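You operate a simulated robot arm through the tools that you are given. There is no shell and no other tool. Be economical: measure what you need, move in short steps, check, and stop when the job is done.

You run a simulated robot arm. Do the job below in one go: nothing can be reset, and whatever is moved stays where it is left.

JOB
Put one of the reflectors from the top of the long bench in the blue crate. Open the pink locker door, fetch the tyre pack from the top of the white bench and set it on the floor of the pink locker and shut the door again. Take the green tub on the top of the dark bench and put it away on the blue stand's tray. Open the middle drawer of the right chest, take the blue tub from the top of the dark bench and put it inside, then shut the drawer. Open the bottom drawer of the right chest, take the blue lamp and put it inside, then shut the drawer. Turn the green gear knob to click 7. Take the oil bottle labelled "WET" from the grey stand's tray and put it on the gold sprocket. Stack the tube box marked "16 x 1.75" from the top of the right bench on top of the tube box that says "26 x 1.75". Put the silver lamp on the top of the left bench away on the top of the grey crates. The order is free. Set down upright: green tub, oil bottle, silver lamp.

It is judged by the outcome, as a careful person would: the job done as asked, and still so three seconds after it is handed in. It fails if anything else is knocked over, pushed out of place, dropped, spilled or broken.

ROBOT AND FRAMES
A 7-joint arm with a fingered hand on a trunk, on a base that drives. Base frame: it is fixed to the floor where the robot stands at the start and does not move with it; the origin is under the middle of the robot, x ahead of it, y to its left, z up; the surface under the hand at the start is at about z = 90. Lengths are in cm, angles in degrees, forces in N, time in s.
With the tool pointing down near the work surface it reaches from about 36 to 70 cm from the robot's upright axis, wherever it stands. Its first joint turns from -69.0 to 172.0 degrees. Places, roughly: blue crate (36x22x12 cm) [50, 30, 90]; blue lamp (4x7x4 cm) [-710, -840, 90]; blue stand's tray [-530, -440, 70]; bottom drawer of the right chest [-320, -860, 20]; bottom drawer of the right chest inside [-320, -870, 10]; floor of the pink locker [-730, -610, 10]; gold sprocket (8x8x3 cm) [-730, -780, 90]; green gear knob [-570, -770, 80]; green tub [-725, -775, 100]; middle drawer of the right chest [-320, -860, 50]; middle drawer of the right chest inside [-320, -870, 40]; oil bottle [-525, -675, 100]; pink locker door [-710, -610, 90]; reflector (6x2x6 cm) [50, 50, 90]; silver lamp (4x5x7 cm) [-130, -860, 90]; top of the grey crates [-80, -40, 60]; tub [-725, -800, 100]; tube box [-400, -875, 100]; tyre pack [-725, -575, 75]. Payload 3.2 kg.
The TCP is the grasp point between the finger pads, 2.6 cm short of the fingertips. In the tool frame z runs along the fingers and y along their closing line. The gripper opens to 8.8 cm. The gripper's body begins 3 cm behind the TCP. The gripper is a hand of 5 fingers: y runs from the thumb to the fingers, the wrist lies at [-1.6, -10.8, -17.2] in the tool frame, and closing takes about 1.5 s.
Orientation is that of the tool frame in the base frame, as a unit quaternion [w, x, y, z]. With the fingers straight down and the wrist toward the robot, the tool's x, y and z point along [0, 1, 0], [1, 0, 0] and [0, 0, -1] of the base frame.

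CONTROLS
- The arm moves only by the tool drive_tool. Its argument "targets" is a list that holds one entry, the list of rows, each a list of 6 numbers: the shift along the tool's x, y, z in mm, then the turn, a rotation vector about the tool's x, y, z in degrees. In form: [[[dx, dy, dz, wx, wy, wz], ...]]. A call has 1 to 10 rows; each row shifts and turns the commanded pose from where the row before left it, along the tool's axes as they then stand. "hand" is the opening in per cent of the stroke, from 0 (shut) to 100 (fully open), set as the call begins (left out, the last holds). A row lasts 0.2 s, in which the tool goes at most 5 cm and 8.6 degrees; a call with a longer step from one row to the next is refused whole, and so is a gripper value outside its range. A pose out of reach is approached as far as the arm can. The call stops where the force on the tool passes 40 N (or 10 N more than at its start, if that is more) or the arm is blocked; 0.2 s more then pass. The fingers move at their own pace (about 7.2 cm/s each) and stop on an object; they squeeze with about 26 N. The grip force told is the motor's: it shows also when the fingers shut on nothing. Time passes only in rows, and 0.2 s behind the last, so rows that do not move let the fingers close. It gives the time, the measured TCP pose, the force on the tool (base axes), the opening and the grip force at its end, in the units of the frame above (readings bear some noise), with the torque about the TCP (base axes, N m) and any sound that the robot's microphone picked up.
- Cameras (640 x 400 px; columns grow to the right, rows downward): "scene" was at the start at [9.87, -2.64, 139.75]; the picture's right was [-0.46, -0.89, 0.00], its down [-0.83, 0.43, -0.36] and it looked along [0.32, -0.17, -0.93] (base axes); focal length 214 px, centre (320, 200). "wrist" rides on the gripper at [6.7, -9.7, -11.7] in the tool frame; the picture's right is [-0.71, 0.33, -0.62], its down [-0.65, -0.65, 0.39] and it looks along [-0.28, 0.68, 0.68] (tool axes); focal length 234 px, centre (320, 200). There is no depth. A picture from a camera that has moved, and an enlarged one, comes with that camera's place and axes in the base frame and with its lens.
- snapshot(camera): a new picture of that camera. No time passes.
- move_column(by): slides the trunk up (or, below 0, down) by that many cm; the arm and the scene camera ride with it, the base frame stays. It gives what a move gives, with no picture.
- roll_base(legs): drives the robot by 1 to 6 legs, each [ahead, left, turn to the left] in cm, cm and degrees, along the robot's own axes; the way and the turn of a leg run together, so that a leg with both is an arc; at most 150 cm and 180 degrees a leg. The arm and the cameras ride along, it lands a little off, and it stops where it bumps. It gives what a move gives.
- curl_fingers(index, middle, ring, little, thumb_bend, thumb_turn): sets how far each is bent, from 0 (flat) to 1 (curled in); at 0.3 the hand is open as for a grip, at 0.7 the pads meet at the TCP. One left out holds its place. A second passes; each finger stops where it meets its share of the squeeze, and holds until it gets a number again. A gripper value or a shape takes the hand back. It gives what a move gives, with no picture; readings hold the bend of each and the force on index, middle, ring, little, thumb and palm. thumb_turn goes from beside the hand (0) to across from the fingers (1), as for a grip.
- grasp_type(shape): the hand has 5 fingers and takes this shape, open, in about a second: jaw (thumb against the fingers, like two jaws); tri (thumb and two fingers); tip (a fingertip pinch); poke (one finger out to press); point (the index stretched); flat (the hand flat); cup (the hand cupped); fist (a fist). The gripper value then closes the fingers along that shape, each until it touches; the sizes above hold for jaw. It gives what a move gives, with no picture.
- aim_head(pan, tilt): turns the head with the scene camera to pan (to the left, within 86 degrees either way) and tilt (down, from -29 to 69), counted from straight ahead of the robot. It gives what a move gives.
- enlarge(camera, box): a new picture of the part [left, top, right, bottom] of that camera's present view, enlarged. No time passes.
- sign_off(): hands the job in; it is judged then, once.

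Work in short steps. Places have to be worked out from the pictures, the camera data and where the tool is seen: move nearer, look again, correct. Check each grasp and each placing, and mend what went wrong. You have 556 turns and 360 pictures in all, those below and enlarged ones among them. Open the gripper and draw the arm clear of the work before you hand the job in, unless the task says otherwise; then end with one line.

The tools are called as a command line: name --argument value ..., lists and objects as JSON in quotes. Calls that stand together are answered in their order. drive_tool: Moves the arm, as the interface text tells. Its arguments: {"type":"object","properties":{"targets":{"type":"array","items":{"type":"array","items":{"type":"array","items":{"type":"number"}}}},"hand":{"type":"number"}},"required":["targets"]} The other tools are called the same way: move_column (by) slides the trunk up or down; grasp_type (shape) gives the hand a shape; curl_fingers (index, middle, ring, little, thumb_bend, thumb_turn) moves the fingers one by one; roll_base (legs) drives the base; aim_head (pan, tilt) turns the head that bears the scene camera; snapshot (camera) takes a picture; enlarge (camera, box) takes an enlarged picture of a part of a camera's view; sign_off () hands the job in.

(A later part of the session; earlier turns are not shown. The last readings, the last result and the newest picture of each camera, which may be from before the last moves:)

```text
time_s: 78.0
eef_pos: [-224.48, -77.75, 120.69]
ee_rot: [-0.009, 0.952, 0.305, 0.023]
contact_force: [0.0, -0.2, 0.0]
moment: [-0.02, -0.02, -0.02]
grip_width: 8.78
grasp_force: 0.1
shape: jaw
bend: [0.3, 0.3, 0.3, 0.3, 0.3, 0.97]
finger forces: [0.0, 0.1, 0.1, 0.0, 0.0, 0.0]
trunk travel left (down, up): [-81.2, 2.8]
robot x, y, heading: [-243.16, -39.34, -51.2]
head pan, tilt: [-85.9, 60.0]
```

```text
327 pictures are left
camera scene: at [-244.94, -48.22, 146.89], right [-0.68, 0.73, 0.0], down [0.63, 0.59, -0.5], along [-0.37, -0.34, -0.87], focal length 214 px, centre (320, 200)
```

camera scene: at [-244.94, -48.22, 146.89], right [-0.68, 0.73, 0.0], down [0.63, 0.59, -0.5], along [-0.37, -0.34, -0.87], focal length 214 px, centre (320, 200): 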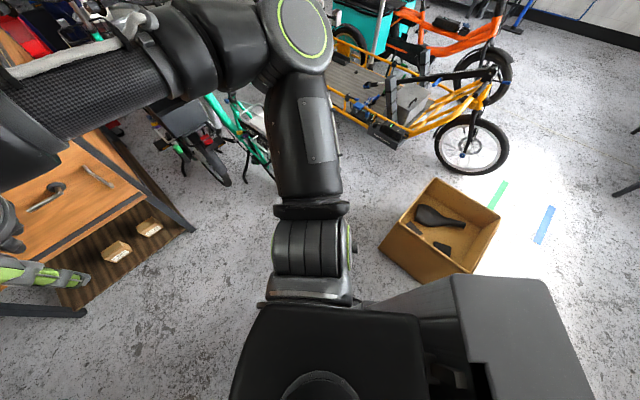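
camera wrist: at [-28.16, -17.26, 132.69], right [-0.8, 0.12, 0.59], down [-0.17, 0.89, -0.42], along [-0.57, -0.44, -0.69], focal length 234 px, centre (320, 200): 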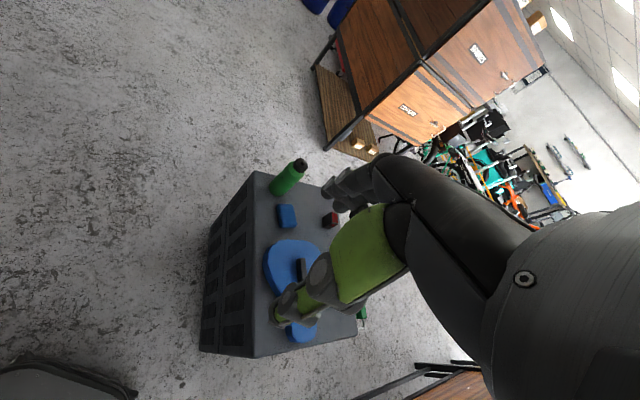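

Base half-width is about 20–22 cm; the clearances on this line are ~28 and ~30 cm. I back through.

roll_base --legs '[[-60, -1, 0]]'

snapshot --camera "scene"

```text
time_s: 81.4
eef_pos: [-262.49, -32.31, 120.77]
ee_rot: [-0.01, 0.952, 0.304, 0.024]
contact_force: [0.1, 1.1, 0.1]
moment: [0.0, -0.02, -0.01]
grip_width: 8.76
grasp_force: 0.1
shape: jaw
bend: [0.3, 0.3, 0.3, 0.3, 0.3, 0.97]
finger forces: [0.1, 0.1, 0.0, 0.0, 0.1, 0.0]
trunk travel left (down, up): [-81.2, 2.8]
robot x, y, heading: [-281.19, 5.51, -51.0]
head pan, tilt: [-85.9, 60.0]
```

```text
326 pictures are left
camera scene: at [-282.94, -2.74, 146.89], right [-0.68, 0.73, 0.0], down [0.63, 0.59, -0.5], along [-0.37, -0.34, -0.87], focal length 214 px, centre (320, 200)
```

scene: 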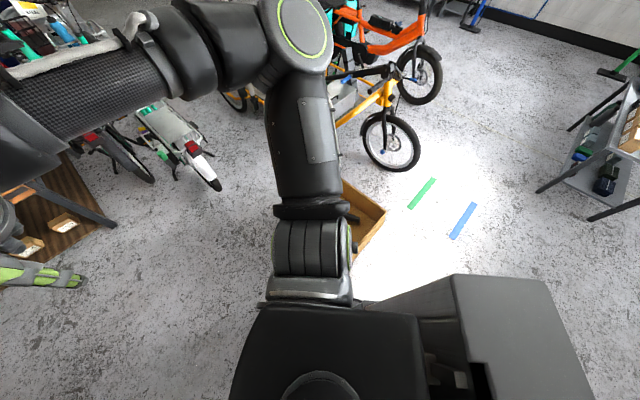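

Passing well. I back out the rest, turn to face -x and continue west between the cargo bike and the shelf bench.

roll_base --legs '[[-75, 0, 0], [0, 0, -129], [0, 42, 0], [150, 0, 0]]'

aim_head --pan 40 --tilt 25

snapshot --camera "scene"

```text
time_s: 100.0
eef_pos: [-519.15, 36.0, 120.72]
ee_rot: [-0.018, -0.674, 0.738, -0.019]
contact_force: [0.5, -1.0, 0.0]
moment: [0.01, 0.0, -0.01]
grip_width: 8.78
grasp_force: 0.1
shape: jaw
bend: [0.3, 0.3, 0.3, 0.3, 0.3, 0.97]
finger forces: [0.0, 0.1, 0.1, 0.0, 0.0, 0.1]
trunk travel left (down, up): [-81.2, 2.8]
robot x, y, heading: [-477.96, 25.63, 178.5]
head pan, tilt: [-85.9, 60.0]
```

```text
time_s: 102.1
eef_pos: [-519.13, 36.1, 120.74]
ee_rot: [-0.017, -0.675, 0.738, -0.019]
contact_force: [0.0, 0.1, -0.4]
moment: [0.03, 0.0, 0.02]
grip_width: 8.81
grasp_force: 0.1
shape: jaw
bend: [0.3, 0.3, 0.3, 0.3, 0.3, 0.97]
finger forces: [0.0, 0.0, 0.1, 0.0, 0.1, 0.0]
trunk travel left (down, up): [-81.2, 2.8]
robot x, y, heading: [-478.35, 25.25, 178.3]
head pan, tilt: [40.0, 25.0]
```

```text
325 pictures are left
camera scene: at [-490.49, 19.8, 151.89], right [-0.62, 0.78, 0.0], down [0.33, 0.26, -0.91], along [-0.71, -0.56, -0.42], focal length 214 px, centre (320, 200)
```

scene: 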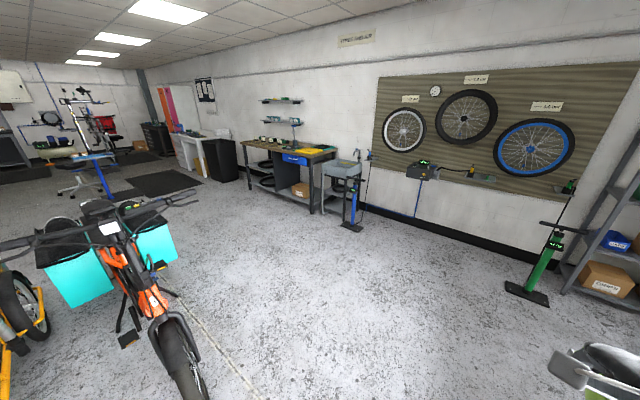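

A wide lane at x≈-620 runs south. I drive there, turn to -y and go on.

roll_base --legs '[[142, 0, 0], [0, 0, 91.5], [150, 0, 0], [120, 0, 0]]'

aim_head --pan 0 --tilt 20

snapshot --camera "scene"

```text
time_s: 125.7
eef_pos: [-639.37, -279.31, 120.66]
ee_rot: [0.0, 0.999, -0.048, 0.025]
contact_force: [0.8, 0.2, -0.1]
moment: [-0.01, -0.02, 0.02]
grip_width: 8.79
grasp_force: 0.0
shape: jaw
bend: [0.3, 0.3, 0.3, 0.3, 0.3, 0.97]
finger forces: [0.1, 0.0, 0.1, 0.0, 0.1, 0.0]
trunk travel left (down, up): [-81.2, 2.8]
robot x, y, heading: [-628.43, -238.4, -92.2]
head pan, tilt: [40.0, 25.0]
```

```text
time_s: 126.7
eef_pos: [-639.28, -279.17, 120.63]
ee_rot: [0.0, 0.998, -0.049, 0.025]
contact_force: [0.3, 0.2, -0.3]
moment: [0.04, -0.01, 0.0]
grip_width: 8.77
grasp_force: 0.0
shape: jaw
bend: [0.3, 0.3, 0.3, 0.3, 0.3, 0.97]
finger forces: [0.1, 0.0, 0.0, 0.0, 0.0, 0.0]
trunk travel left (down, up): [-81.2, 2.8]
robot x, y, heading: [-628.78, -238.31, -92.4]
head pan, tilt: [0.0, 20.0]
```

```text
324 pictures are left
camera scene: at [-628.92, -252.7, 152.7], right [-1.0, 0.04, 0.0], down [0.01, 0.34, -0.94], along [-0.04, -0.94, -0.34], focal length 214 px, centre (320, 200)
```

scene: 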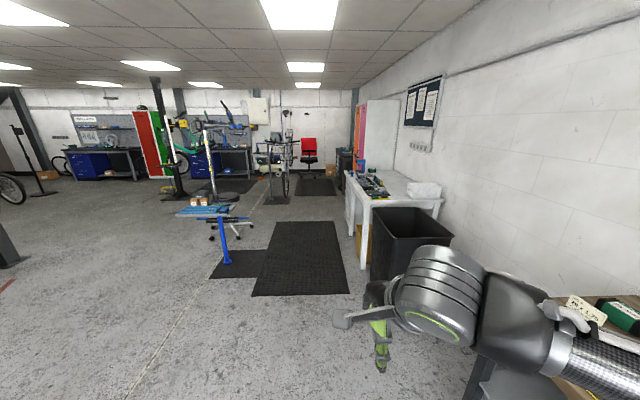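

Ahead right is the white bench with items, then the pink/orange lockers. I drive closer and look at the bench.

roll_base --legs '[[150, 0, 0], [60, 0, 0]]'

aim_head --pan -55 --tilt 30

snapshot --camera "scene"

```text
time_s: 137.0
eef_pos: [-645.29, -484.91, 120.64]
ee_rot: [-0.001, 0.999, -0.042, 0.025]
contact_force: [-0.5, 0.3, -0.5]
moment: [-0.01, -0.01, -0.03]
grip_width: 8.75
grasp_force: 0.0
shape: jaw
bend: [0.3, 0.3, 0.3, 0.3, 0.3, 0.97]
finger forces: [0.1, 0.1, 0.0, 0.0, 0.0, 0.1]
trunk travel left (down, up): [-81.2, 2.8]
robot x, y, heading: [-634.74, -444.18, -91.4]
head pan, tilt: [0.0, 20.0]
```

```text
time_s: 138.2
eef_pos: [-645.25, -485.03, 120.55]
ee_rot: [-0.001, 0.999, -0.043, 0.025]
contact_force: [0.8, 0.3, 0.0]
moment: [-0.01, -0.04, 0.03]
grip_width: 8.77
grasp_force: 0.1
shape: jaw
bend: [0.3, 0.3, 0.3, 0.3, 0.3, 0.97]
finger forces: [0.1, 0.1, 0.0, 0.1, 0.1, 0.0]
trunk travel left (down, up): [-81.2, 2.8]
robot x, y, heading: [-635.28, -444.5, -91.5]
head pan, tilt: [-55.0, 30.0]
```

```text
323 pictures are left
camera scene: at [-642.56, -454.05, 151.1], right [-0.55, 0.83, 0.0], down [0.42, 0.28, -0.87], along [-0.72, -0.48, -0.5], focal length 214 px, centre (320, 200)
```

scene: 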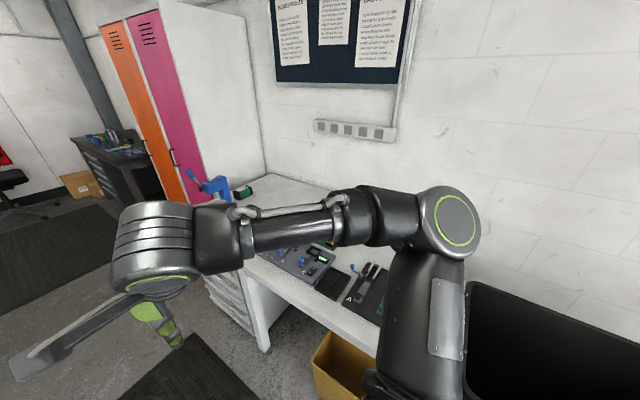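

No trouble on the mats. I move forward ~1 m and turn to face the bench/locker.

roll_base --legs '[[110, 0, 0], [0, 0, -88.5]]'

aim_head --pan 0 --tilt 35

snapshot --camera "scene"

```text
time_s: 147.6
eef_pos: [-678.77, -546.53, 120.76]
ee_rot: [-0.017, -0.693, 0.72, -0.019]
contact_force: [-0.1, 0.6, 0.1]
moment: [0.0, -0.02, -0.04]
grip_width: 8.78
grasp_force: 0.0
shape: jaw
bend: [0.3, 0.3, 0.3, 0.3, 0.3, 0.97]
finger forces: [0.0, 0.0, 0.1, 0.0, 0.0, 0.1]
trunk travel left (down, up): [-81.2, 2.8]
robot x, y, heading: [-637.36, -555.29, -178.5]
head pan, tilt: [-55.0, 30.0]
```

```text
time_s: 148.9
eef_pos: [-678.77, -546.42, 120.72]
ee_rot: [-0.017, -0.694, 0.719, -0.019]
contact_force: [0.2, -0.1, 0.0]
moment: [0.0, -0.03, -0.02]
grip_width: 8.8
grasp_force: 0.0
shape: jaw
bend: [0.3, 0.3, 0.3, 0.3, 0.3, 0.97]
finger forces: [0.1, 0.1, 0.0, 0.0, 0.1, 0.0]
trunk travel left (down, up): [-81.2, 2.8]
robot x, y, heading: [-637.07, -554.88, -178.8]
head pan, tilt: [0.0, 35.0]
```

```text
322 pictures are left
camera scene: at [-651.26, -555.34, 150.32], right [-0.02, 1.0, 0.0], down [0.57, 0.01, -0.82], along [-0.82, -0.02, -0.57], focal length 214 px, centre (320, 200)
```

scene: 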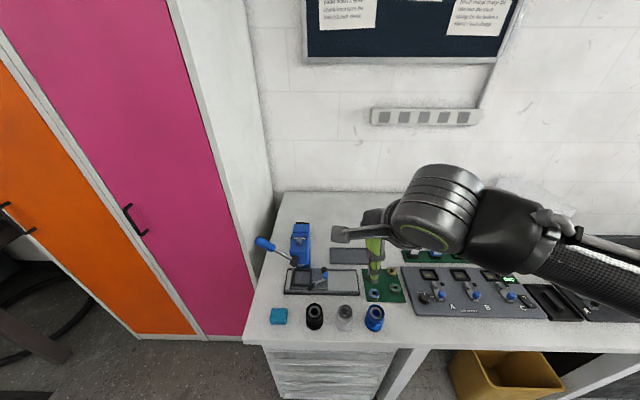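

I look closer at the bench items to identify the tyre pack.

enlarge --camera "scene" --box '[240, 180, 480, 340]'

enlarge --camera "scene" --box '[0, 120, 280, 360]'

snapshot --camera "wrist"

```text
2.50 times, centred on (360, 260) of scene
camera zoom: at [-651.26, -555.34, 150.32], right [-0.02, 1.0, 0.0], down [0.57, 0.01, -0.82], along [-0.82, -0.02, -0.57], focal length 536 px, centre (220, 50)
```

zoom: 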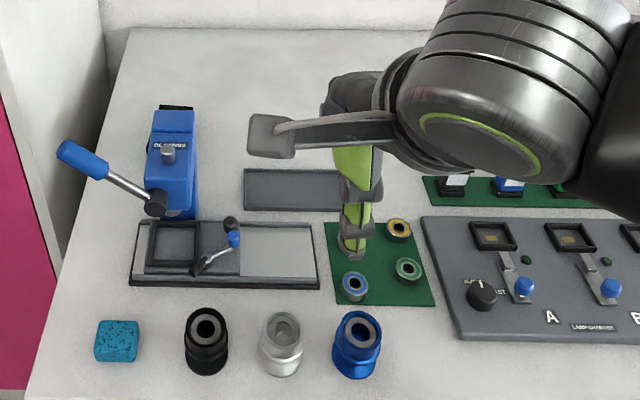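

```text
1.67 times, centred on (140, 240) of scene
camera zoom: at [-651.26, -555.34, 150.32], right [-0.02, 1.0, 0.0], down [0.57, 0.01, -0.82], along [-0.82, -0.02, -0.57], focal length 358 px, centre (620, 133)
```

zoom: 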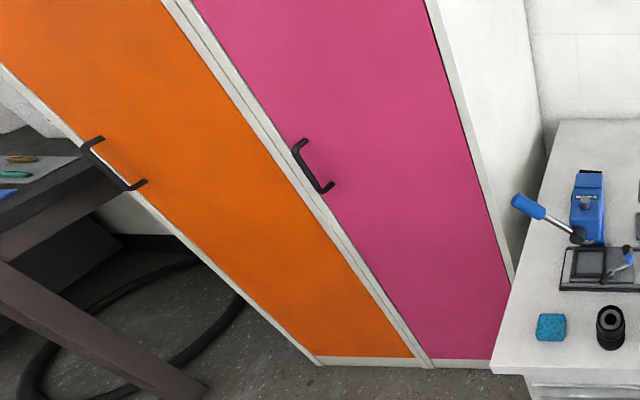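

```text
319 pictures are left
camera wrist: at [-669.31, -552.71, 132.7], right [-0.31, 0.75, 0.59], down [0.68, 0.6, -0.42], along [-0.67, 0.27, -0.69], focal length 234 px, centre (320, 200)
```

wrist: 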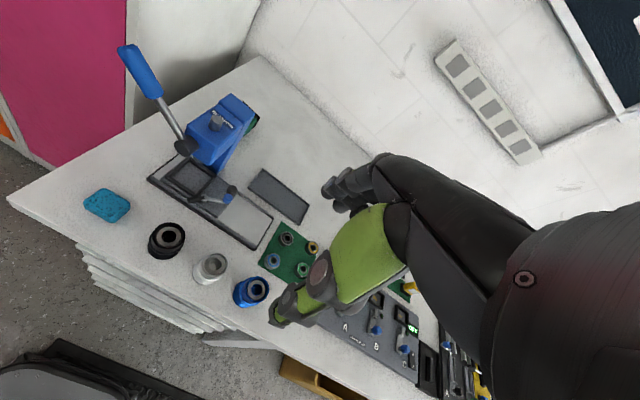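

The tyre pack seems to be behind the blue press at about [-727,-575]. I shift the base 30 cm to the right (+y) to see past the press.

roll_base --legs '[[0, -32, 0]]'

aim_head --pan 25 --tilt 40

enlarge --camera "scene" --box '[140, 80, 460, 280]'

snapshot --camera "wrist"

```text
time_s: 151.0
eef_pos: [-679.67, -515.19, 120.67]
ee_rot: [-0.017, -0.696, 0.717, -0.019]
contact_force: [0.7, 0.4, -0.8]
moment: [0.0, 0.01, -0.03]
grip_width: 8.78
grasp_force: 0.1
shape: jaw
bend: [0.3, 0.3, 0.3, 0.3, 0.3, 0.97]
finger forces: [0.1, 0.0, 0.0, 0.0, 0.0, 0.0]
trunk travel left (down, up): [-81.2, 2.8]
robot x, y, heading: [-638.23, -523.35, -178.6]
head pan, tilt: [0.0, 35.0]
```

```text
time_s: 151.9
eef_pos: [-679.61, -515.23, 120.66]
ee_rot: [-0.017, -0.696, 0.717, -0.019]
contact_force: [-0.7, -0.5, 0.4]
moment: [-0.01, 0.0, 0.0]
grip_width: 8.74
grasp_force: 0.0
shape: jaw
bend: [0.3, 0.3, 0.3, 0.3, 0.3, 0.97]
finger forces: [0.1, 0.0, 0.1, 0.0, 0.0, 0.0]
trunk travel left (down, up): [-81.2, 2.8]
robot x, y, heading: [-638.38, -523.21, -178.4]
head pan, tilt: [25.0, 40.0]
```

```text
2.00 times, centred on (300, 180) of scene
camera zoom: at [-650.85, -527.48, 149.56], right [-0.45, 0.89, 0.0], down [0.57, 0.29, -0.77], along [-0.68, -0.34, -0.64], focal length 429 px, centre (360, 240)
```

zoom: 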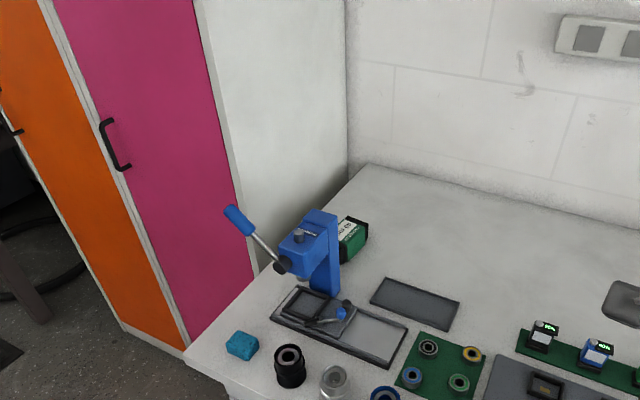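

```text
317 pictures are left
camera wrist: at [-670.11, -521.44, 132.7], right [-0.31, 0.75, 0.59], down [0.67, 0.61, -0.42], along [-0.67, 0.26, -0.69], focal length 234 px, centre (320, 200)
```

wrist: 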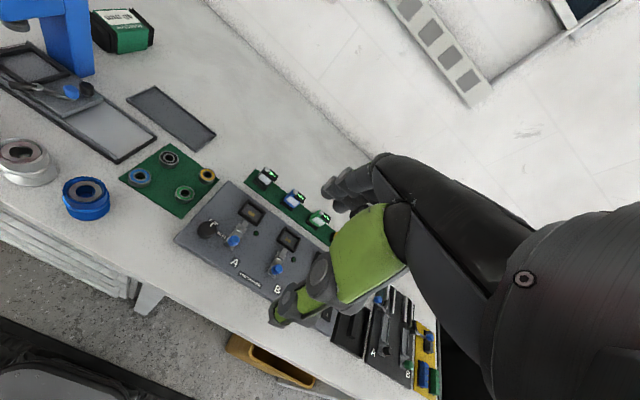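

The green/black pack stands behind the press at about [-726,-570,78]. First I open the locker: handle is a vertical bar at about [-707,-621,z 96–107], hinge on the bench side. I move in front and turn the hand to point horizontally.

roll_base --legs '[[0, 77, 0], [5, 0, 0]]'

drive_tool --targets '[[[0, 0, 0, -4.94, -4.94, -4.94], [0, 0, 0, -4.94, -4.94, -4.94], [0, 0, 0, -4.94, -4.94, -4.94], [0, 0, 0, -4.94, -4.94, -4.94], [0, 0, 0, -4.94, -4.94, -4.94], [0, 0, 0, -4.94, -4.94, -4.94], [0, 0, 0, -4.94, -4.94, -4.94]]]' --hand 100

drive_tool --targets '[[[0, 0, 0, -4.94, -4.94, -4.94], [0, 0, 0, -4.94, -4.94, -4.94], [0, 0, 0, -4.94, -4.94, -4.94], [0, 0, 0, -4.94, -4.94, -4.94], [0, 0, 0, -4.94, -4.94, -4.94], [0, 0, 0, -4.94, -4.94, -4.94], [0, 0, 0, -4.94, -4.94, -4.94], [0, 0, 0, 0, 0, 0]]]'

snapshot --camera "scene"

snapshot --camera "wrist"

```text
time_s: 156.6
eef_pos: [-681.75, -593.59, 120.87]
ee_rot: [-0.018, -0.7, 0.714, -0.019]
contact_force: [-0.3, 0.2, 0.4]
moment: [-0.01, 0.0, 0.02]
grip_width: 8.79
grasp_force: 0.1
shape: jaw
bend: [0.3, 0.3, 0.3, 0.3, 0.3, 0.97]
finger forces: [0.0, 0.0, 0.0, 0.0, 0.1, 0.0]
trunk travel left (down, up): [-81.2, 2.8]
robot x, y, heading: [-640.17, -601.38, -177.9]
head pan, tilt: [25.0, 40.0]
```

```text
time_s: 158.2
eef_pos: [-684.4, -594.38, 122.43]
ee_rot: [0.016, 0.813, -0.426, -0.397]
contact_force: [-0.1, 0.7, 0.1]
moment: [0.0, -0.02, 0.01]
grip_width: 8.8
grasp_force: 0.0
shape: jaw
bend: [0.3, 0.3, 0.3, 0.3, 0.3, 0.97]
finger forces: [0.1, 0.0, 0.0, 0.0, 0.0, 0.0]
out of reach, approached as far as the arm can: row 6, 7
trunk travel left (down, up): [-81.2, 2.8]
robot x, y, heading: [-640.38, -601.04, -177.8]
head pan, tilt: [25.0, 40.0]
```

```text
time_s: 160.0
eef_pos: [-687.7, -595.23, 124.47]
ee_rot: [0.011, 0.708, -0.026, -0.705]
contact_force: [-0.1, -0.1, 0.8]
moment: [0.01, 0.0, 0.02]
grip_width: 8.77
grasp_force: 0.0
shape: jaw
bend: [0.3, 0.3, 0.3, 0.3, 0.3, 0.97]
finger forces: [0.0, 0.0, 0.0, 0.1, 0.0, 0.1]
out of reach, approached as far as the arm can: row 1, 2, 3, 4
trunk travel left (down, up): [-81.2, 2.8]
robot x, y, heading: [-640.13, -601.54, -177.6]
head pan, tilt: [25.0, 40.0]
```

```text
316 pictures are left
camera scene: at [-653.03, -605.57, 149.56], right [-0.46, 0.89, 0.0], down [0.57, 0.29, -0.77], along [-0.68, -0.35, -0.64], focal length 214 px, centre (320, 200)
```

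scene: 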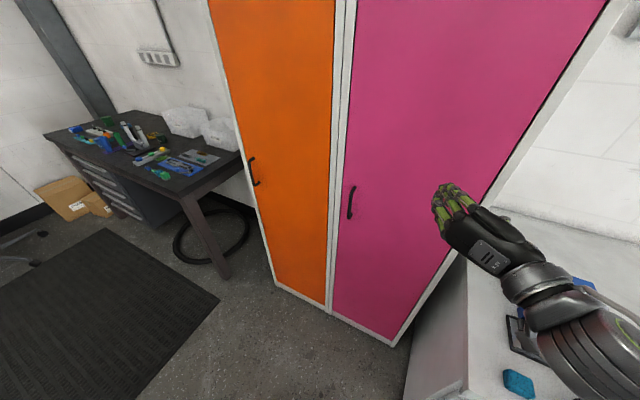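

```text
315 pictures are left
camera wrist: at [-675.73, -585.88, 117.18], right [0.61, -0.31, 0.73], down [-0.38, 0.69, 0.61], along [-0.69, -0.65, 0.31], focal length 234 px, centre (320, 200)
```

wrist: 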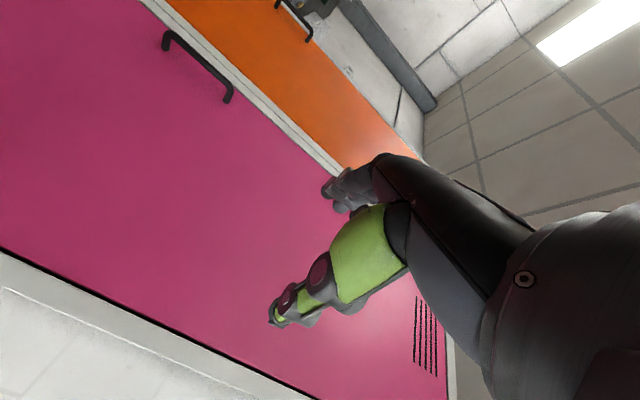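

Handle triangulates to [-707, -621.5, 102]. I move laterally in front of it, staying 2 cm+ off the door, then check.

drive_tool --targets '[[[28, 33, 0, 0, 0, 0], [28, 33, 0, 0, 0, 0], [28, 33, 0, 0, 0, 0], [28, 33, 0, 0, 0, 0], [28, 33, 0, 0, 0, 0], [28, 33, 0, 0, 0, 0], [28, 33, 0, 0, 0, 0], [28, 33, 0, 0, 0, 0], [0, 0, 0, 0, 0, 0]]]'

snapshot --camera "scene"

snapshot --camera "wrist"

```text
time_s: 162.0
eef_pos: [-687.74, -606.93, 118.82]
ee_rot: [-0.011, -0.705, -0.001, 0.709]
contact_force: [-0.1, -0.5, -0.4]
moment: [-0.01, 0.0, 0.01]
grip_width: 8.79
grasp_force: 0.0
shape: jaw
bend: [0.3, 0.3, 0.3, 0.3, 0.3, 0.97]
finger forces: [0.0, 0.0, 0.1, 0.1, 0.1, 0.0]
out of reach, approached as far as the arm can: row 1, 2, 3, 5, 6, 7, 8
trunk travel left (down, up): [-81.2, 2.8]
robot x, y, heading: [-640.78, -601.17, -177.9]
head pan, tilt: [25.0, 40.0]
```

```text
314 pictures are left
camera scene: at [-653.02, -605.59, 149.56], right [-0.46, 0.89, 0.0], down [0.57, 0.29, -0.77], along [-0.68, -0.35, -0.64], focal length 214 px, centre (320, 200)
```

scene: 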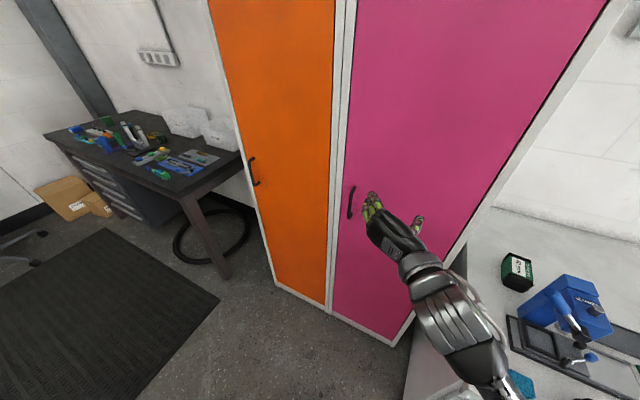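

```text
313 pictures are left
camera wrist: at [-676.2, -596.96, 111.82], right [0.63, -0.31, 0.71], down [-0.4, 0.66, 0.64], along [-0.66, -0.69, 0.29], focal length 234 px, centre (320, 200)
```

wrist: 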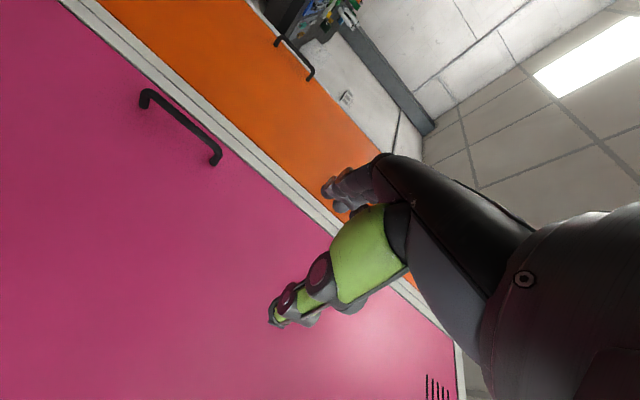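

The arm reaches its limit; I use the base and trunk instead: 15 cm left, trunk 17 cm down.

move_column --by -10

roll_base --legs '[[0, 14, 0]]'

drive_tool --targets '[[[0, 0, 0, 0, 0, 0]]]'

```text
time_s: 163.3
eef_pos: [-687.78, -607.04, 108.71]
ee_rot: [-0.011, -0.706, -0.001, 0.709]
contact_force: [-0.5, 0.3, 0.0]
moment: [0.0, 0.02, -0.01]
grip_width: 8.81
grasp_force: 0.0
shape: jaw
bend: [0.3, 0.3, 0.3, 0.3, 0.3, 0.97]
finger forces: [0.0, 0.1, 0.0, 0.0, 0.0, 0.1]
trunk travel left (down, up): [-71.2, 12.8]
robot x, y, heading: [-640.27, -601.24, -177.6]
head pan, tilt: [25.0, 40.0]
```

```text
time_s: 164.7
eef_pos: [-687.25, -620.91, 108.75]
ee_rot: [-0.011, -0.706, 0.0, 0.708]
contact_force: [0.2, -0.4, -0.1]
moment: [0.01, 0.02, 0.01]
grip_width: 8.79
grasp_force: 0.1
shape: jaw
bend: [0.3, 0.3, 0.3, 0.3, 0.3, 0.97]
finger forces: [0.0, 0.0, 0.0, 0.0, 0.0, 0.0]
trunk travel left (down, up): [-71.2, 12.8]
robot x, y, heading: [-640.17, -615.55, -177.6]
head pan, tilt: [25.0, 40.0]
```

```text
time_s: 165.1
eef_pos: [-687.29, -620.93, 108.74]
ee_rot: [-0.009, -0.705, -0.001, 0.709]
contact_force: [-0.1, -0.2, 0.7]
moment: [-0.05, -0.01, -0.03]
grip_width: 8.8
grasp_force: 0.1
shape: jaw
bend: [0.3, 0.3, 0.3, 0.3, 0.3, 0.97]
finger forces: [0.0, 0.0, 0.0, 0.0, 0.1, 0.1]
trunk travel left (down, up): [-71.2, 12.8]
robot x, y, heading: [-639.83, -615.44, -177.9]
head pan, tilt: [25.0, 40.0]
```

Now lower to z≈102 and extend toward the handle partially, then check.

move_column --by -6.5

drive_tool --targets '[[[0, 0, 35, 0, 0, 0], [0, 0, 35, 0, 0, 0], [0, 0, 0, 0, 0, 0]]]'

snapshot --camera "scene"

snapshot --camera "wrist"

```text
time_s: 166.1
eef_pos: [-687.13, -621.0, 102.29]
ee_rot: [-0.01, -0.705, 0.0, 0.709]
contact_force: [-0.1, 0.1, -0.3]
moment: [0.0, 0.02, -0.01]
grip_width: 8.78
grasp_force: 0.1
shape: jaw
bend: [0.3, 0.3, 0.3, 0.3, 0.3, 0.97]
finger forces: [0.0, 0.0, 0.0, 0.0, 0.0, 0.0]
trunk travel left (down, up): [-64.7, 19.3]
robot x, y, heading: [-639.96, -615.53, -177.8]
head pan, tilt: [25.0, 40.0]
```

```text
time_s: 166.9
eef_pos: [-694.22, -621.14, 102.45]
ee_rot: [-0.01, -0.705, 0.0, 0.709]
contact_force: [0.0, -0.4, 0.1]
moment: [0.03, 0.0, 0.0]
grip_width: 8.76
grasp_force: 0.0
shape: jaw
bend: [0.3, 0.3, 0.3, 0.3, 0.3, 0.97]
finger forces: [0.1, 0.1, 0.0, 0.0, 0.2, 0.1]
trunk travel left (down, up): [-64.7, 19.3]
robot x, y, heading: [-639.75, -615.44, -178.0]
head pan, tilt: [25.0, 40.0]
```

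```text
312 pictures are left
camera scene: at [-652.49, -619.65, 133.07], right [-0.46, 0.89, 0.0], down [0.57, 0.29, -0.77], along [-0.68, -0.35, -0.64], focal length 214 px, centre (320, 200)
```

scene: 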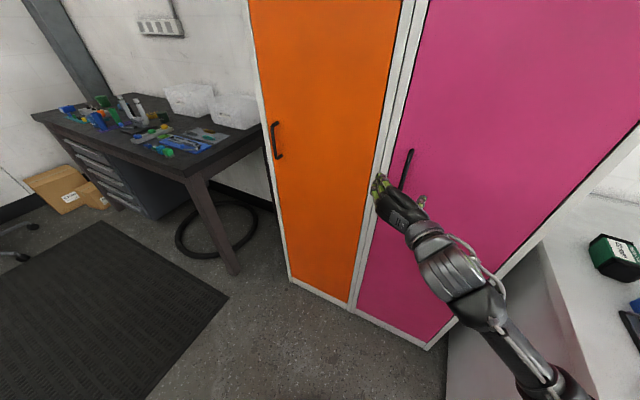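

```text
311 pictures are left
camera wrist: at [-682.68, -611.24, 95.54], right [0.63, -0.31, 0.71], down [-0.39, 0.66, 0.64], along [-0.67, -0.69, 0.29], focal length 234 px, centre (320, 200)
```

wrist: 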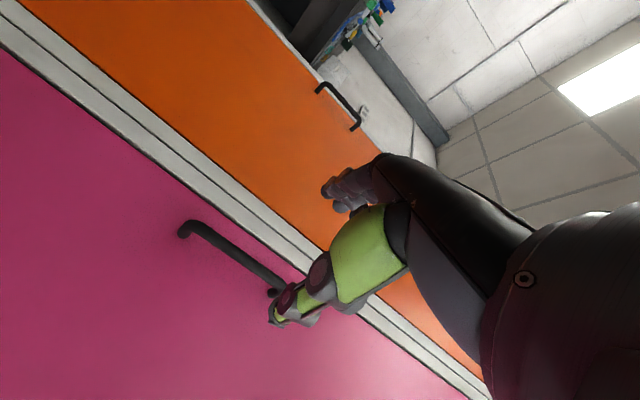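

The bar sits between thumb and fingers. I advance 12 cm and check for contact.

drive_tool --targets '[[[0, 4, 35, 0, 0, 0], [0, 0, 35, 0, 0, 0], [0, 0, 30, 0, 0, 0], [0, 0, 20, 0, 0, 0], [0, 0, 0, 0, 0, 0]]]'

enlarge --camera "scene" --box '[320, 100, 480, 220]'

snapshot --camera "wrist"

```text
time_s: 168.1
eef_pos: [-706.32, -621.69, 102.5]
ee_rot: [-0.01, -0.706, 0.0, 0.708]
contact_force: [0.8, 0.2, -0.7]
moment: [-0.04, -0.01, 0.01]
grip_width: 8.78
grasp_force: 0.1
shape: jaw
bend: [0.3, 0.3, 0.3, 0.3, 0.3, 0.97]
finger forces: [0.0, 0.1, 0.0, 0.1, 0.1, 0.0]
trunk travel left (down, up): [-64.7, 19.3]
robot x, y, heading: [-639.87, -615.31, -178.0]
head pan, tilt: [25.0, 40.0]
```

```text
3.33 times, centred on (400, 160) of scene
camera zoom: at [-652.51, -619.64, 133.06], right [-0.46, 0.89, 0.0], down [0.57, 0.29, -0.77], along [-0.68, -0.35, -0.64], focal length 715 px, centre (53, 333)
```

zoom: 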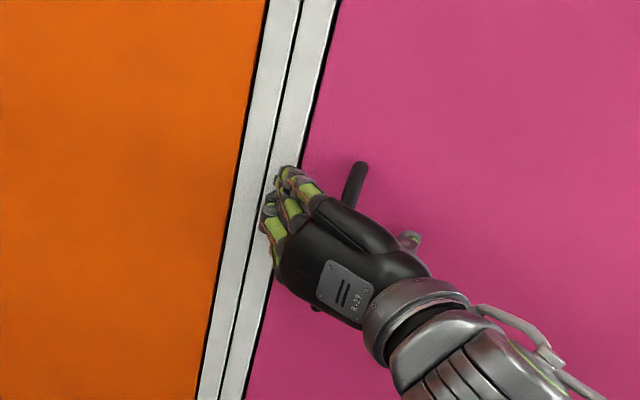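

```text
309 pictures are left
camera wrist: at [-694.71, -611.68, 95.49], right [0.63, -0.31, 0.71], down [-0.39, 0.66, 0.64], along [-0.67, -0.69, 0.29], focal length 234 px, centre (320, 200)
```

wrist: 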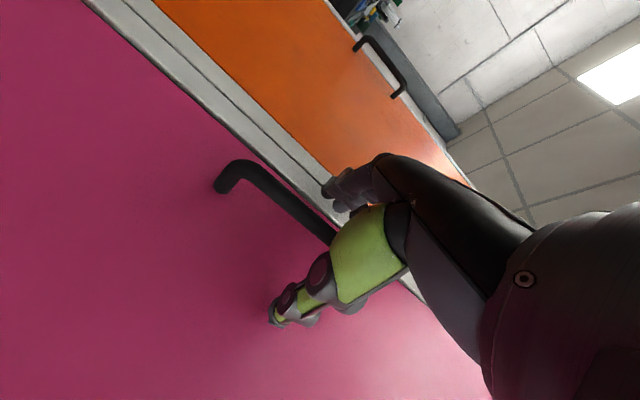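

Handle is inside the grasp. I close the hand on it.

drive_tool --targets '[[[0, 0, 0, 0, 0, 0], [0, 0, 0, 0, 0, 0], [0, 0, 0, 0, 0, 0], [0, 0, 0, 0, 0, 0], [0, 0, 0, 0, 0, 0], [0, 0, 0, 0, 0, 0], [0, 0, 0, 0, 0, 0], [0, 0, 0, 0, 0, 0]]]' --hand 0

snapshot --camera "wrist"

```text
time_s: 169.9
eef_pos: [-706.31, -621.51, 102.35]
ee_rot: [-0.01, -0.705, 0.0, 0.709]
contact_force: [-0.7, 2.7, 1.8]
moment: [0.19, 0.03, -0.01]
grip_width: 0.0
grasp_force: 26.1
shape: jaw
bend: [0.71, 0.7, 0.66, 0.7, 0.77, 1.0]
finger forces: [11.7, 3.1, 2.3, 1.9, 21.2, 0.0]
trunk travel left (down, up): [-64.7, 19.3]
robot x, y, heading: [-639.38, -615.41, -177.9]
head pan, tilt: [25.0, 40.0]
```

```text
308 pictures are left
camera wrist: at [-694.71, -611.63, 95.48], right [0.63, -0.31, 0.71], down [-0.39, 0.66, 0.64], along [-0.67, -0.69, 0.29], focal length 234 px, centre (320, 200)
```

wrist: 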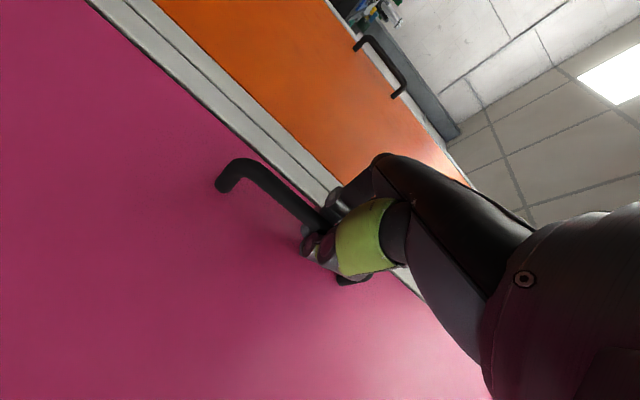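

Closed around the bar (hook-like). I pull gently straight out 5 cm.

drive_tool --targets '[[[0, 0, -15, 0, 0, 0], [0, -1, -15, 0, 0, 0], [0, -2, -15, 0, 0, 0], [0, -3, -15, 0, 0, 0], [0, 0, 0, 0, 0, 0]]]'

snapshot --camera "scene"

```text
time_s: 171.1
eef_pos: [-700.27, -620.63, 102.37]
ee_rot: [-0.011, -0.705, 0.002, 0.71]
contact_force: [-3.3, 9.1, 6.2]
moment: [0.05, 0.01, 0.1]
grip_width: 0.0
grasp_force: 26.4
shape: jaw
bend: [0.71, 0.7, 0.67, 0.7, 0.63, 1.0]
finger forces: [9.2, 1.4, 0.8, 1.7, 24.8, 0.1]
trunk travel left (down, up): [-64.7, 19.3]
robot x, y, heading: [-640.17, -615.77, -178.0]
head pan, tilt: [25.0, 40.0]
```

```text
307 pictures are left
camera scene: at [-652.51, -619.34, 133.08], right [-0.45, 0.89, 0.0], down [0.57, 0.29, -0.77], along [-0.68, -0.35, -0.64], focal length 214 px, centre (320, 200)
```

scene: 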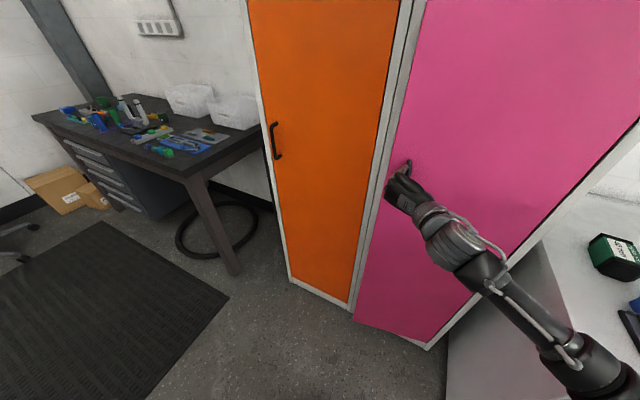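

The door is opening smoothly. I continue along the arc with slight hand rotation.

drive_tool --targets '[[[0, -7, -22, -4, 0, 0], [0, -7, -19, -4, 0, 0], [0, -8, -19, -4, 0, 0], [0, -8, -18, -4, 0, 0], [0, -8, -18, -4, 0, 0], [0, 0, 0, 0, 0, 0]]]'

snapshot --camera "scene"

```text
time_s: 172.5
eef_pos: [-690.99, -616.17, 102.27]
ee_rot: [-0.135, -0.691, -0.125, 0.699]
contact_force: [4.9, -9.2, 4.4]
moment: [0.09, 0.07, 0.03]
grip_width: 0.01
grasp_force: 26.2
shape: jaw
bend: [0.71, 0.7, 0.67, 0.7, 0.79, 1.0]
finger forces: [14.2, 3.2, 2.2, 2.6, 14.8, 0.1]
trunk travel left (down, up): [-64.7, 19.3]
robot x, y, heading: [-639.76, -615.67, -178.2]
head pan, tilt: [25.0, 40.0]
```

```text
306 pictures are left
camera scene: at [-652.27, -619.96, 133.08], right [-0.46, 0.89, 0.0], down [0.57, 0.29, -0.77], along [-0.68, -0.35, -0.64], focal length 214 px, centre (320, 200)
```

scene: 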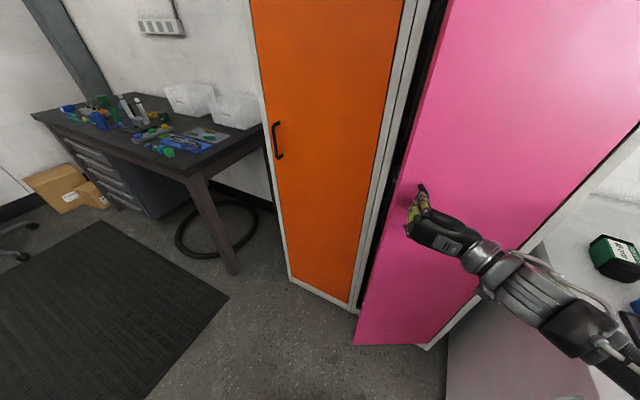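

Arc radius ≈24.7 cm, now at 38°. I continue to about 65°.

drive_tool --targets '[[[0, -6.5, -18.3, -5, 0, 0], [0, -6.5, -18.3, -5, 0, 0], [0, -6.5, -18.3, -5, 0, 0], [0, -6.5, -18.3, -5, 0, 0], [0, -6.5, -18.3, -5, 0, 0], [0, -6.5, -18.3, -5, 0, 0], [0, 0, 0, 0, 0, 0]]]'

snapshot --camera "scene"

```text
time_s: 173.7
eef_pos: [-684.05, -609.46, 102.5]
ee_rot: [-0.292, -0.641, -0.283, 0.651]
contact_force: [20.3, -15.8, 5.5]
moment: [0.09, 0.01, 0.0]
grip_width: 0.17
grasp_force: 26.2
shape: jaw
bend: [0.66, 0.7, 0.71, 0.66, 0.81, 1.0]
finger forces: [21.7, 10.3, 2.6, 2.2, 19.4, 0.1]
trunk travel left (down, up): [-64.7, 19.3]
robot x, y, heading: [-639.79, -615.44, -177.9]
head pan, tilt: [25.0, 40.0]
stopped in row 6: the force on the tool passed its limit at 41 N (the readings are from after the stop); the commanded pose is now the measured one
```

```text
305 pictures are left
camera scene: at [-651.95, -620.02, 133.11], right [-0.46, 0.89, 0.0], down [0.57, 0.3, -0.77], along [-0.68, -0.35, -0.64], focal length 214 px, centre (320, 200)
```

scene: 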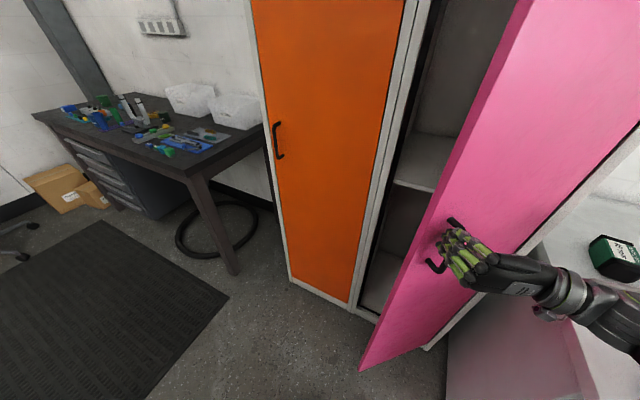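

Door is ~62° open; the compartment below has a shelf above. I relax the grip (fingers still hook behind the bar) and sweep +y to open it further.

drive_tool --targets '[[[0, 0, 0, 0, 0, 0], [0, -5.7, -19.1, 0, 0, 0], [0, -7.2, -18.4, 0, 0, 0], [0, -8.6, -17.8, 0, 0, 0], [0, -9.7, -16.8, 0, 0, 0], [0, -11.5, -15.8, 0, 0, 0], [0, -12.3, -15.2, 0, 0, 0]]]' --hand 20

snapshot --camera "scene"

```text
time_s: 174.7
eef_pos: [-683.09, -606.28, 102.27]
ee_rot: [-0.301, -0.637, -0.291, 0.648]
contact_force: [26.3, -18.6, 8.7]
moment: [0.2, 0.04, 0.09]
grip_width: 2.46
grasp_force: 0.0
shape: jaw
bend: [0.5, 0.55, 0.72, 0.55, 0.49, 1.0]
finger forces: [17.9, 2.2, 5.5, 6.8, 0.1, 0.1]
out of reach, approached as far as the arm can: row 3, 4
trunk travel left (down, up): [-64.7, 19.3]
robot x, y, heading: [-639.39, -615.6, -178.0]
head pan, tilt: [25.0, 40.0]
stopped in row 4: the force on the tool passed its limit at 44 N (the readings are from after the stop); the commanded pose is now the measured one
```

```text
304 pictures are left
camera scene: at [-651.72, -620.15, 133.12], right [-0.46, 0.89, 0.01], down [0.57, 0.3, -0.77], along [-0.69, -0.35, -0.64], focal length 214 px, centre (320, 200)
```

scene: 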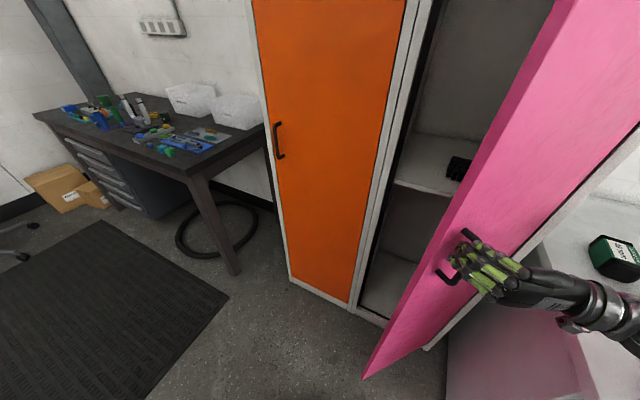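

The arm is at its limits here. I open the hand, back off, and then push the door from inside with the hand's side.

drive_tool --targets '[[[0, 0, 0, 0, 0, 0], [0, 0, 0, 0, 0, 0], [0, 0, 0, 0, 0, 0], [0, 0, 0, 0, 0, 0]]]' --hand 100

drive_tool --targets '[[[0, 0, -20, 0, 0, 0], [0, 0, -20, 0, 0, 0], [0, 0, -20, 0, 0, 0], [0, 0, -20, 0, 0, 0], [0, 0, 0, 0, 0, 0]]]'

snapshot --camera "scene"

```text
time_s: 175.7
eef_pos: [-684.17, -605.42, 101.78]
ee_rot: [-0.295, -0.643, -0.281, 0.649]
contact_force: [0.3, -0.4, 0.3]
moment: [-0.05, -0.03, -0.01]
grip_width: 8.8
grasp_force: 0.0
shape: jaw
bend: [0.3, 0.3, 0.3, 0.3, 0.3, 0.97]
finger forces: [0.1, 0.0, 0.0, 0.0, 0.0, 0.0]
trunk travel left (down, up): [-64.7, 19.3]
robot x, y, heading: [-639.96, -615.3, -177.7]
head pan, tilt: [25.0, 40.0]
```

```text
time_s: 176.7
eef_pos: [-683.51, -602.18, 101.35]
ee_rot: [-0.309, -0.633, -0.293, 0.646]
contact_force: [26.1, -15.0, 9.4]
moment: [-0.19, -0.08, 0.28]
grip_width: 8.79
grasp_force: 0.0
shape: jaw
bend: [0.22, 0.27, 0.23, 0.28, 0.3, 0.97]
finger forces: [13.8, 4.1, 9.2, 2.1, 0.1, 0.0]
out of reach, approached as far as the arm can: row 1, 2, 3, 4
trunk travel left (down, up): [-64.7, 19.3]
robot x, y, heading: [-639.78, -615.44, -177.7]
head pan, tilt: [25.0, 40.0]
stopped in row 5: the force on the tool passed its limit at 42 N (the readings are from after the stop); the commanded pose is now the measured one
```

```text
303 pictures are left
camera scene: at [-651.62, -620.13, 133.12], right [-0.46, 0.89, 0.01], down [0.57, 0.3, -0.77], along [-0.69, -0.35, -0.64], focal length 214 px, centre (320, 200)
```

scene: 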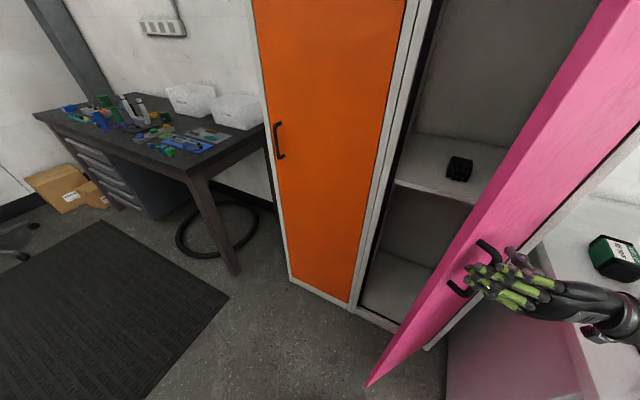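

Door is ~78° and still follows. I withdraw the hand by moving the base back-right along the finger direction.

roll_base --legs '[[-9, -9, 0]]'

snapshot --camera "scene"

```text
time_s: 178.0
eef_pos: [-675.99, -591.86, 100.88]
ee_rot: [-0.302, -0.638, -0.288, 0.647]
contact_force: [-0.2, -0.2, 0.1]
moment: [-0.04, 0.03, 0.01]
grip_width: 8.77
grasp_force: 0.1
shape: jaw
bend: [0.3, 0.3, 0.3, 0.3, 0.3, 0.97]
finger forces: [0.0, 0.0, 0.0, 0.0, 0.0, 0.0]
trunk travel left (down, up): [-64.7, 19.3]
robot x, y, heading: [-631.15, -606.0, -177.7]
head pan, tilt: [25.0, 40.0]
```

```text
302 pictures are left
camera scene: at [-643.81, -610.19, 133.07], right [-0.46, 0.89, 0.0], down [0.57, 0.29, -0.77], along [-0.68, -0.35, -0.64], focal length 214 px, centre (320, 200)
```

scene: 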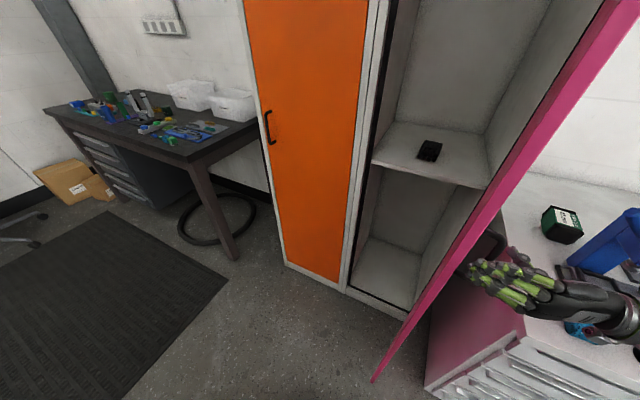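

Door stands ~87° open: floor at z≈9, opening y≈-623…-594, shelf at z≈94. I back away and bring the hand to point down with the wrist toward +y for the pack.

roll_base --legs '[[-25, 0, 0], [0, -45, 0]]'

move_column --by 19

drive_tool --targets '[[[0, 0, 0, 8.3, 0, 0], [0, 0, 0, 8.3, 0, 0], [0, 0, 0, 8.3, 0, 0], [0, 0, 0, 8.3, 0, 0], [0, 0, 0, 8.3, 0, 0], [0, 0, 0, 8.3, 0, 0]]]'

drive_tool --targets '[[[0, 0, 0, 0, 8.2, 0], [0, 0, 0, 0, 8.2, 0], [0, 0, 0, 0, 8.2, 0], [0, 0, 0, 0, 8.2, 0], [0, 0, 0, 0, 8.2, 0], [0, 0, 0, 0, 8.2, 0], [0, 0, 0, 0, 8.2, 0], [0, 0, 0, 0, 8.2, 0], [0, 0, 0, 0, 8.2, 0], [0, 0, 0, 0, 8.2, 0]]]'

drive_tool --targets '[[[0, 0, 0, 0, 8, 0], [0, 0, 0, 0, 0, 0]]]'

snapshot --camera "scene"

snapshot --camera "wrist"

```text
time_s: 179.7
eef_pos: [-655.31, -591.01, 99.89]
ee_rot: [0.305, 0.645, 0.284, -0.64]
contact_force: [0.7, -0.4, 0.5]
moment: [0.0, 0.0, 0.0]
grip_width: 8.8
grasp_force: 0.1
shape: jaw
bend: [0.3, 0.3, 0.3, 0.3, 0.3, 0.97]
finger forces: [0.0, 0.0, 0.1, 0.0, 0.0, 0.0]
trunk travel left (down, up): [-64.7, 19.3]
robot x, y, heading: [-608.49, -605.06, -178.0]
head pan, tilt: [25.0, 40.0]
stopped in leg 1: the robot was blocked; the commanded pose is now the measured one
```

```text
time_s: 181.8
eef_pos: [-655.8, -591.26, 118.83]
ee_rot: [0.305, 0.647, 0.284, -0.639]
contact_force: [-0.8, 0.2, -0.7]
moment: [-0.02, -0.01, -0.01]
grip_width: 8.79
grasp_force: 0.0
shape: jaw
bend: [0.3, 0.3, 0.3, 0.3, 0.3, 0.97]
finger forces: [0.0, 0.0, 0.0, 0.0, 0.0, 0.0]
trunk travel left (down, up): [-83.7, 0.3]
robot x, y, heading: [-608.57, -604.95, -177.8]
head pan, tilt: [25.0, 40.0]
```

```text
time_s: 183.4
eef_pos: [-663.4, -593.89, 117.39]
ee_rot: [0.004, 0.714, -0.011, -0.7]
contact_force: [-0.5, -0.6, 0.3]
moment: [0.0, -0.01, 0.01]
grip_width: 8.77
grasp_force: 0.2
shape: jaw
bend: [0.3, 0.3, 0.3, 0.3, 0.3, 0.97]
finger forces: [0.0, 0.1, 0.0, 0.1, 0.0, 0.1]
out of reach, approached as far as the arm can: row 1, 2, 3, 4, 5
trunk travel left (down, up): [-83.7, 0.3]
robot x, y, heading: [-608.6, -605.12, -178.0]
head pan, tilt: [25.0, 40.0]
stopped in row 6: the arm was blocked; the commanded pose is now the measured one
```

```text
time_s: 185.8
eef_pos: [-663.55, -593.76, 117.56]
ee_rot: [0.009, 0.998, -0.006, -0.06]
contact_force: [0.0, 0.2, 0.5]
moment: [0.03, -0.03, -0.01]
grip_width: 8.81
grasp_force: 0.1
shape: jaw
bend: [0.3, 0.3, 0.3, 0.3, 0.3, 0.97]
finger forces: [0.0, 0.0, 0.0, 0.0, 0.0, 0.1]
trunk travel left (down, up): [-83.7, 0.3]
robot x, y, heading: [-608.98, -605.59, -178.0]
head pan, tilt: [25.0, 40.0]
stopped in row 10: the arm was blocked; the commanded pose is now the measured one
```

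```text
time_s: 186.6
eef_pos: [-663.38, -593.91, 117.52]
ee_rot: [0.012, 1.0, -0.006, 0.011]
contact_force: [-0.4, 0.6, -0.1]
moment: [0.01, -0.03, -0.02]
grip_width: 8.77
grasp_force: 0.0
shape: jaw
bend: [0.3, 0.3, 0.3, 0.3, 0.3, 0.97]
finger forces: [0.0, 0.1, 0.1, 0.0, 0.1, 0.0]
trunk travel left (down, up): [-83.7, 0.3]
robot x, y, heading: [-609.17, -605.28, -178.3]
head pan, tilt: [25.0, 40.0]
stopped in row 2: the arm was blocked; the commanded pose is now the measured one
```

```text
301 pictures are left
camera scene: at [-624.25, -609.42, 151.82], right [-0.45, 0.89, -0.01], down [0.59, 0.29, -0.75], along [-0.67, -0.35, -0.66], focal length 214 px, centre (320, 200)
```

scene: 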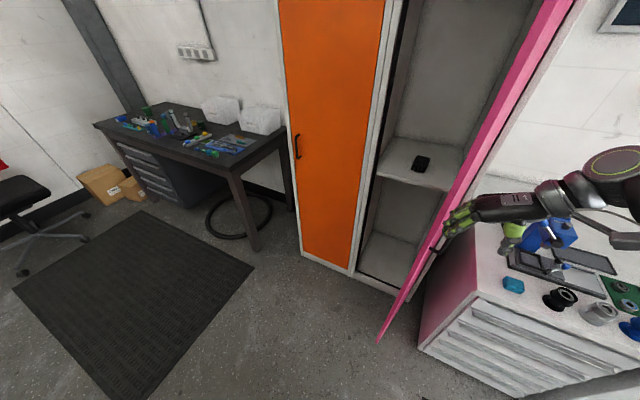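

```text
300 pictures are left
camera wrist: at [-656.88, -583.73, 129.08], right [-0.72, -0.31, 0.62], down [-0.63, 0.65, -0.42], along [-0.27, -0.69, -0.67], focal length 234 px, centre (320, 200)
```

wrist: 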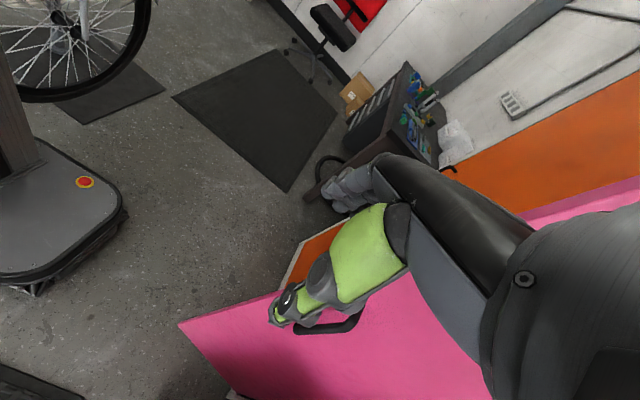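

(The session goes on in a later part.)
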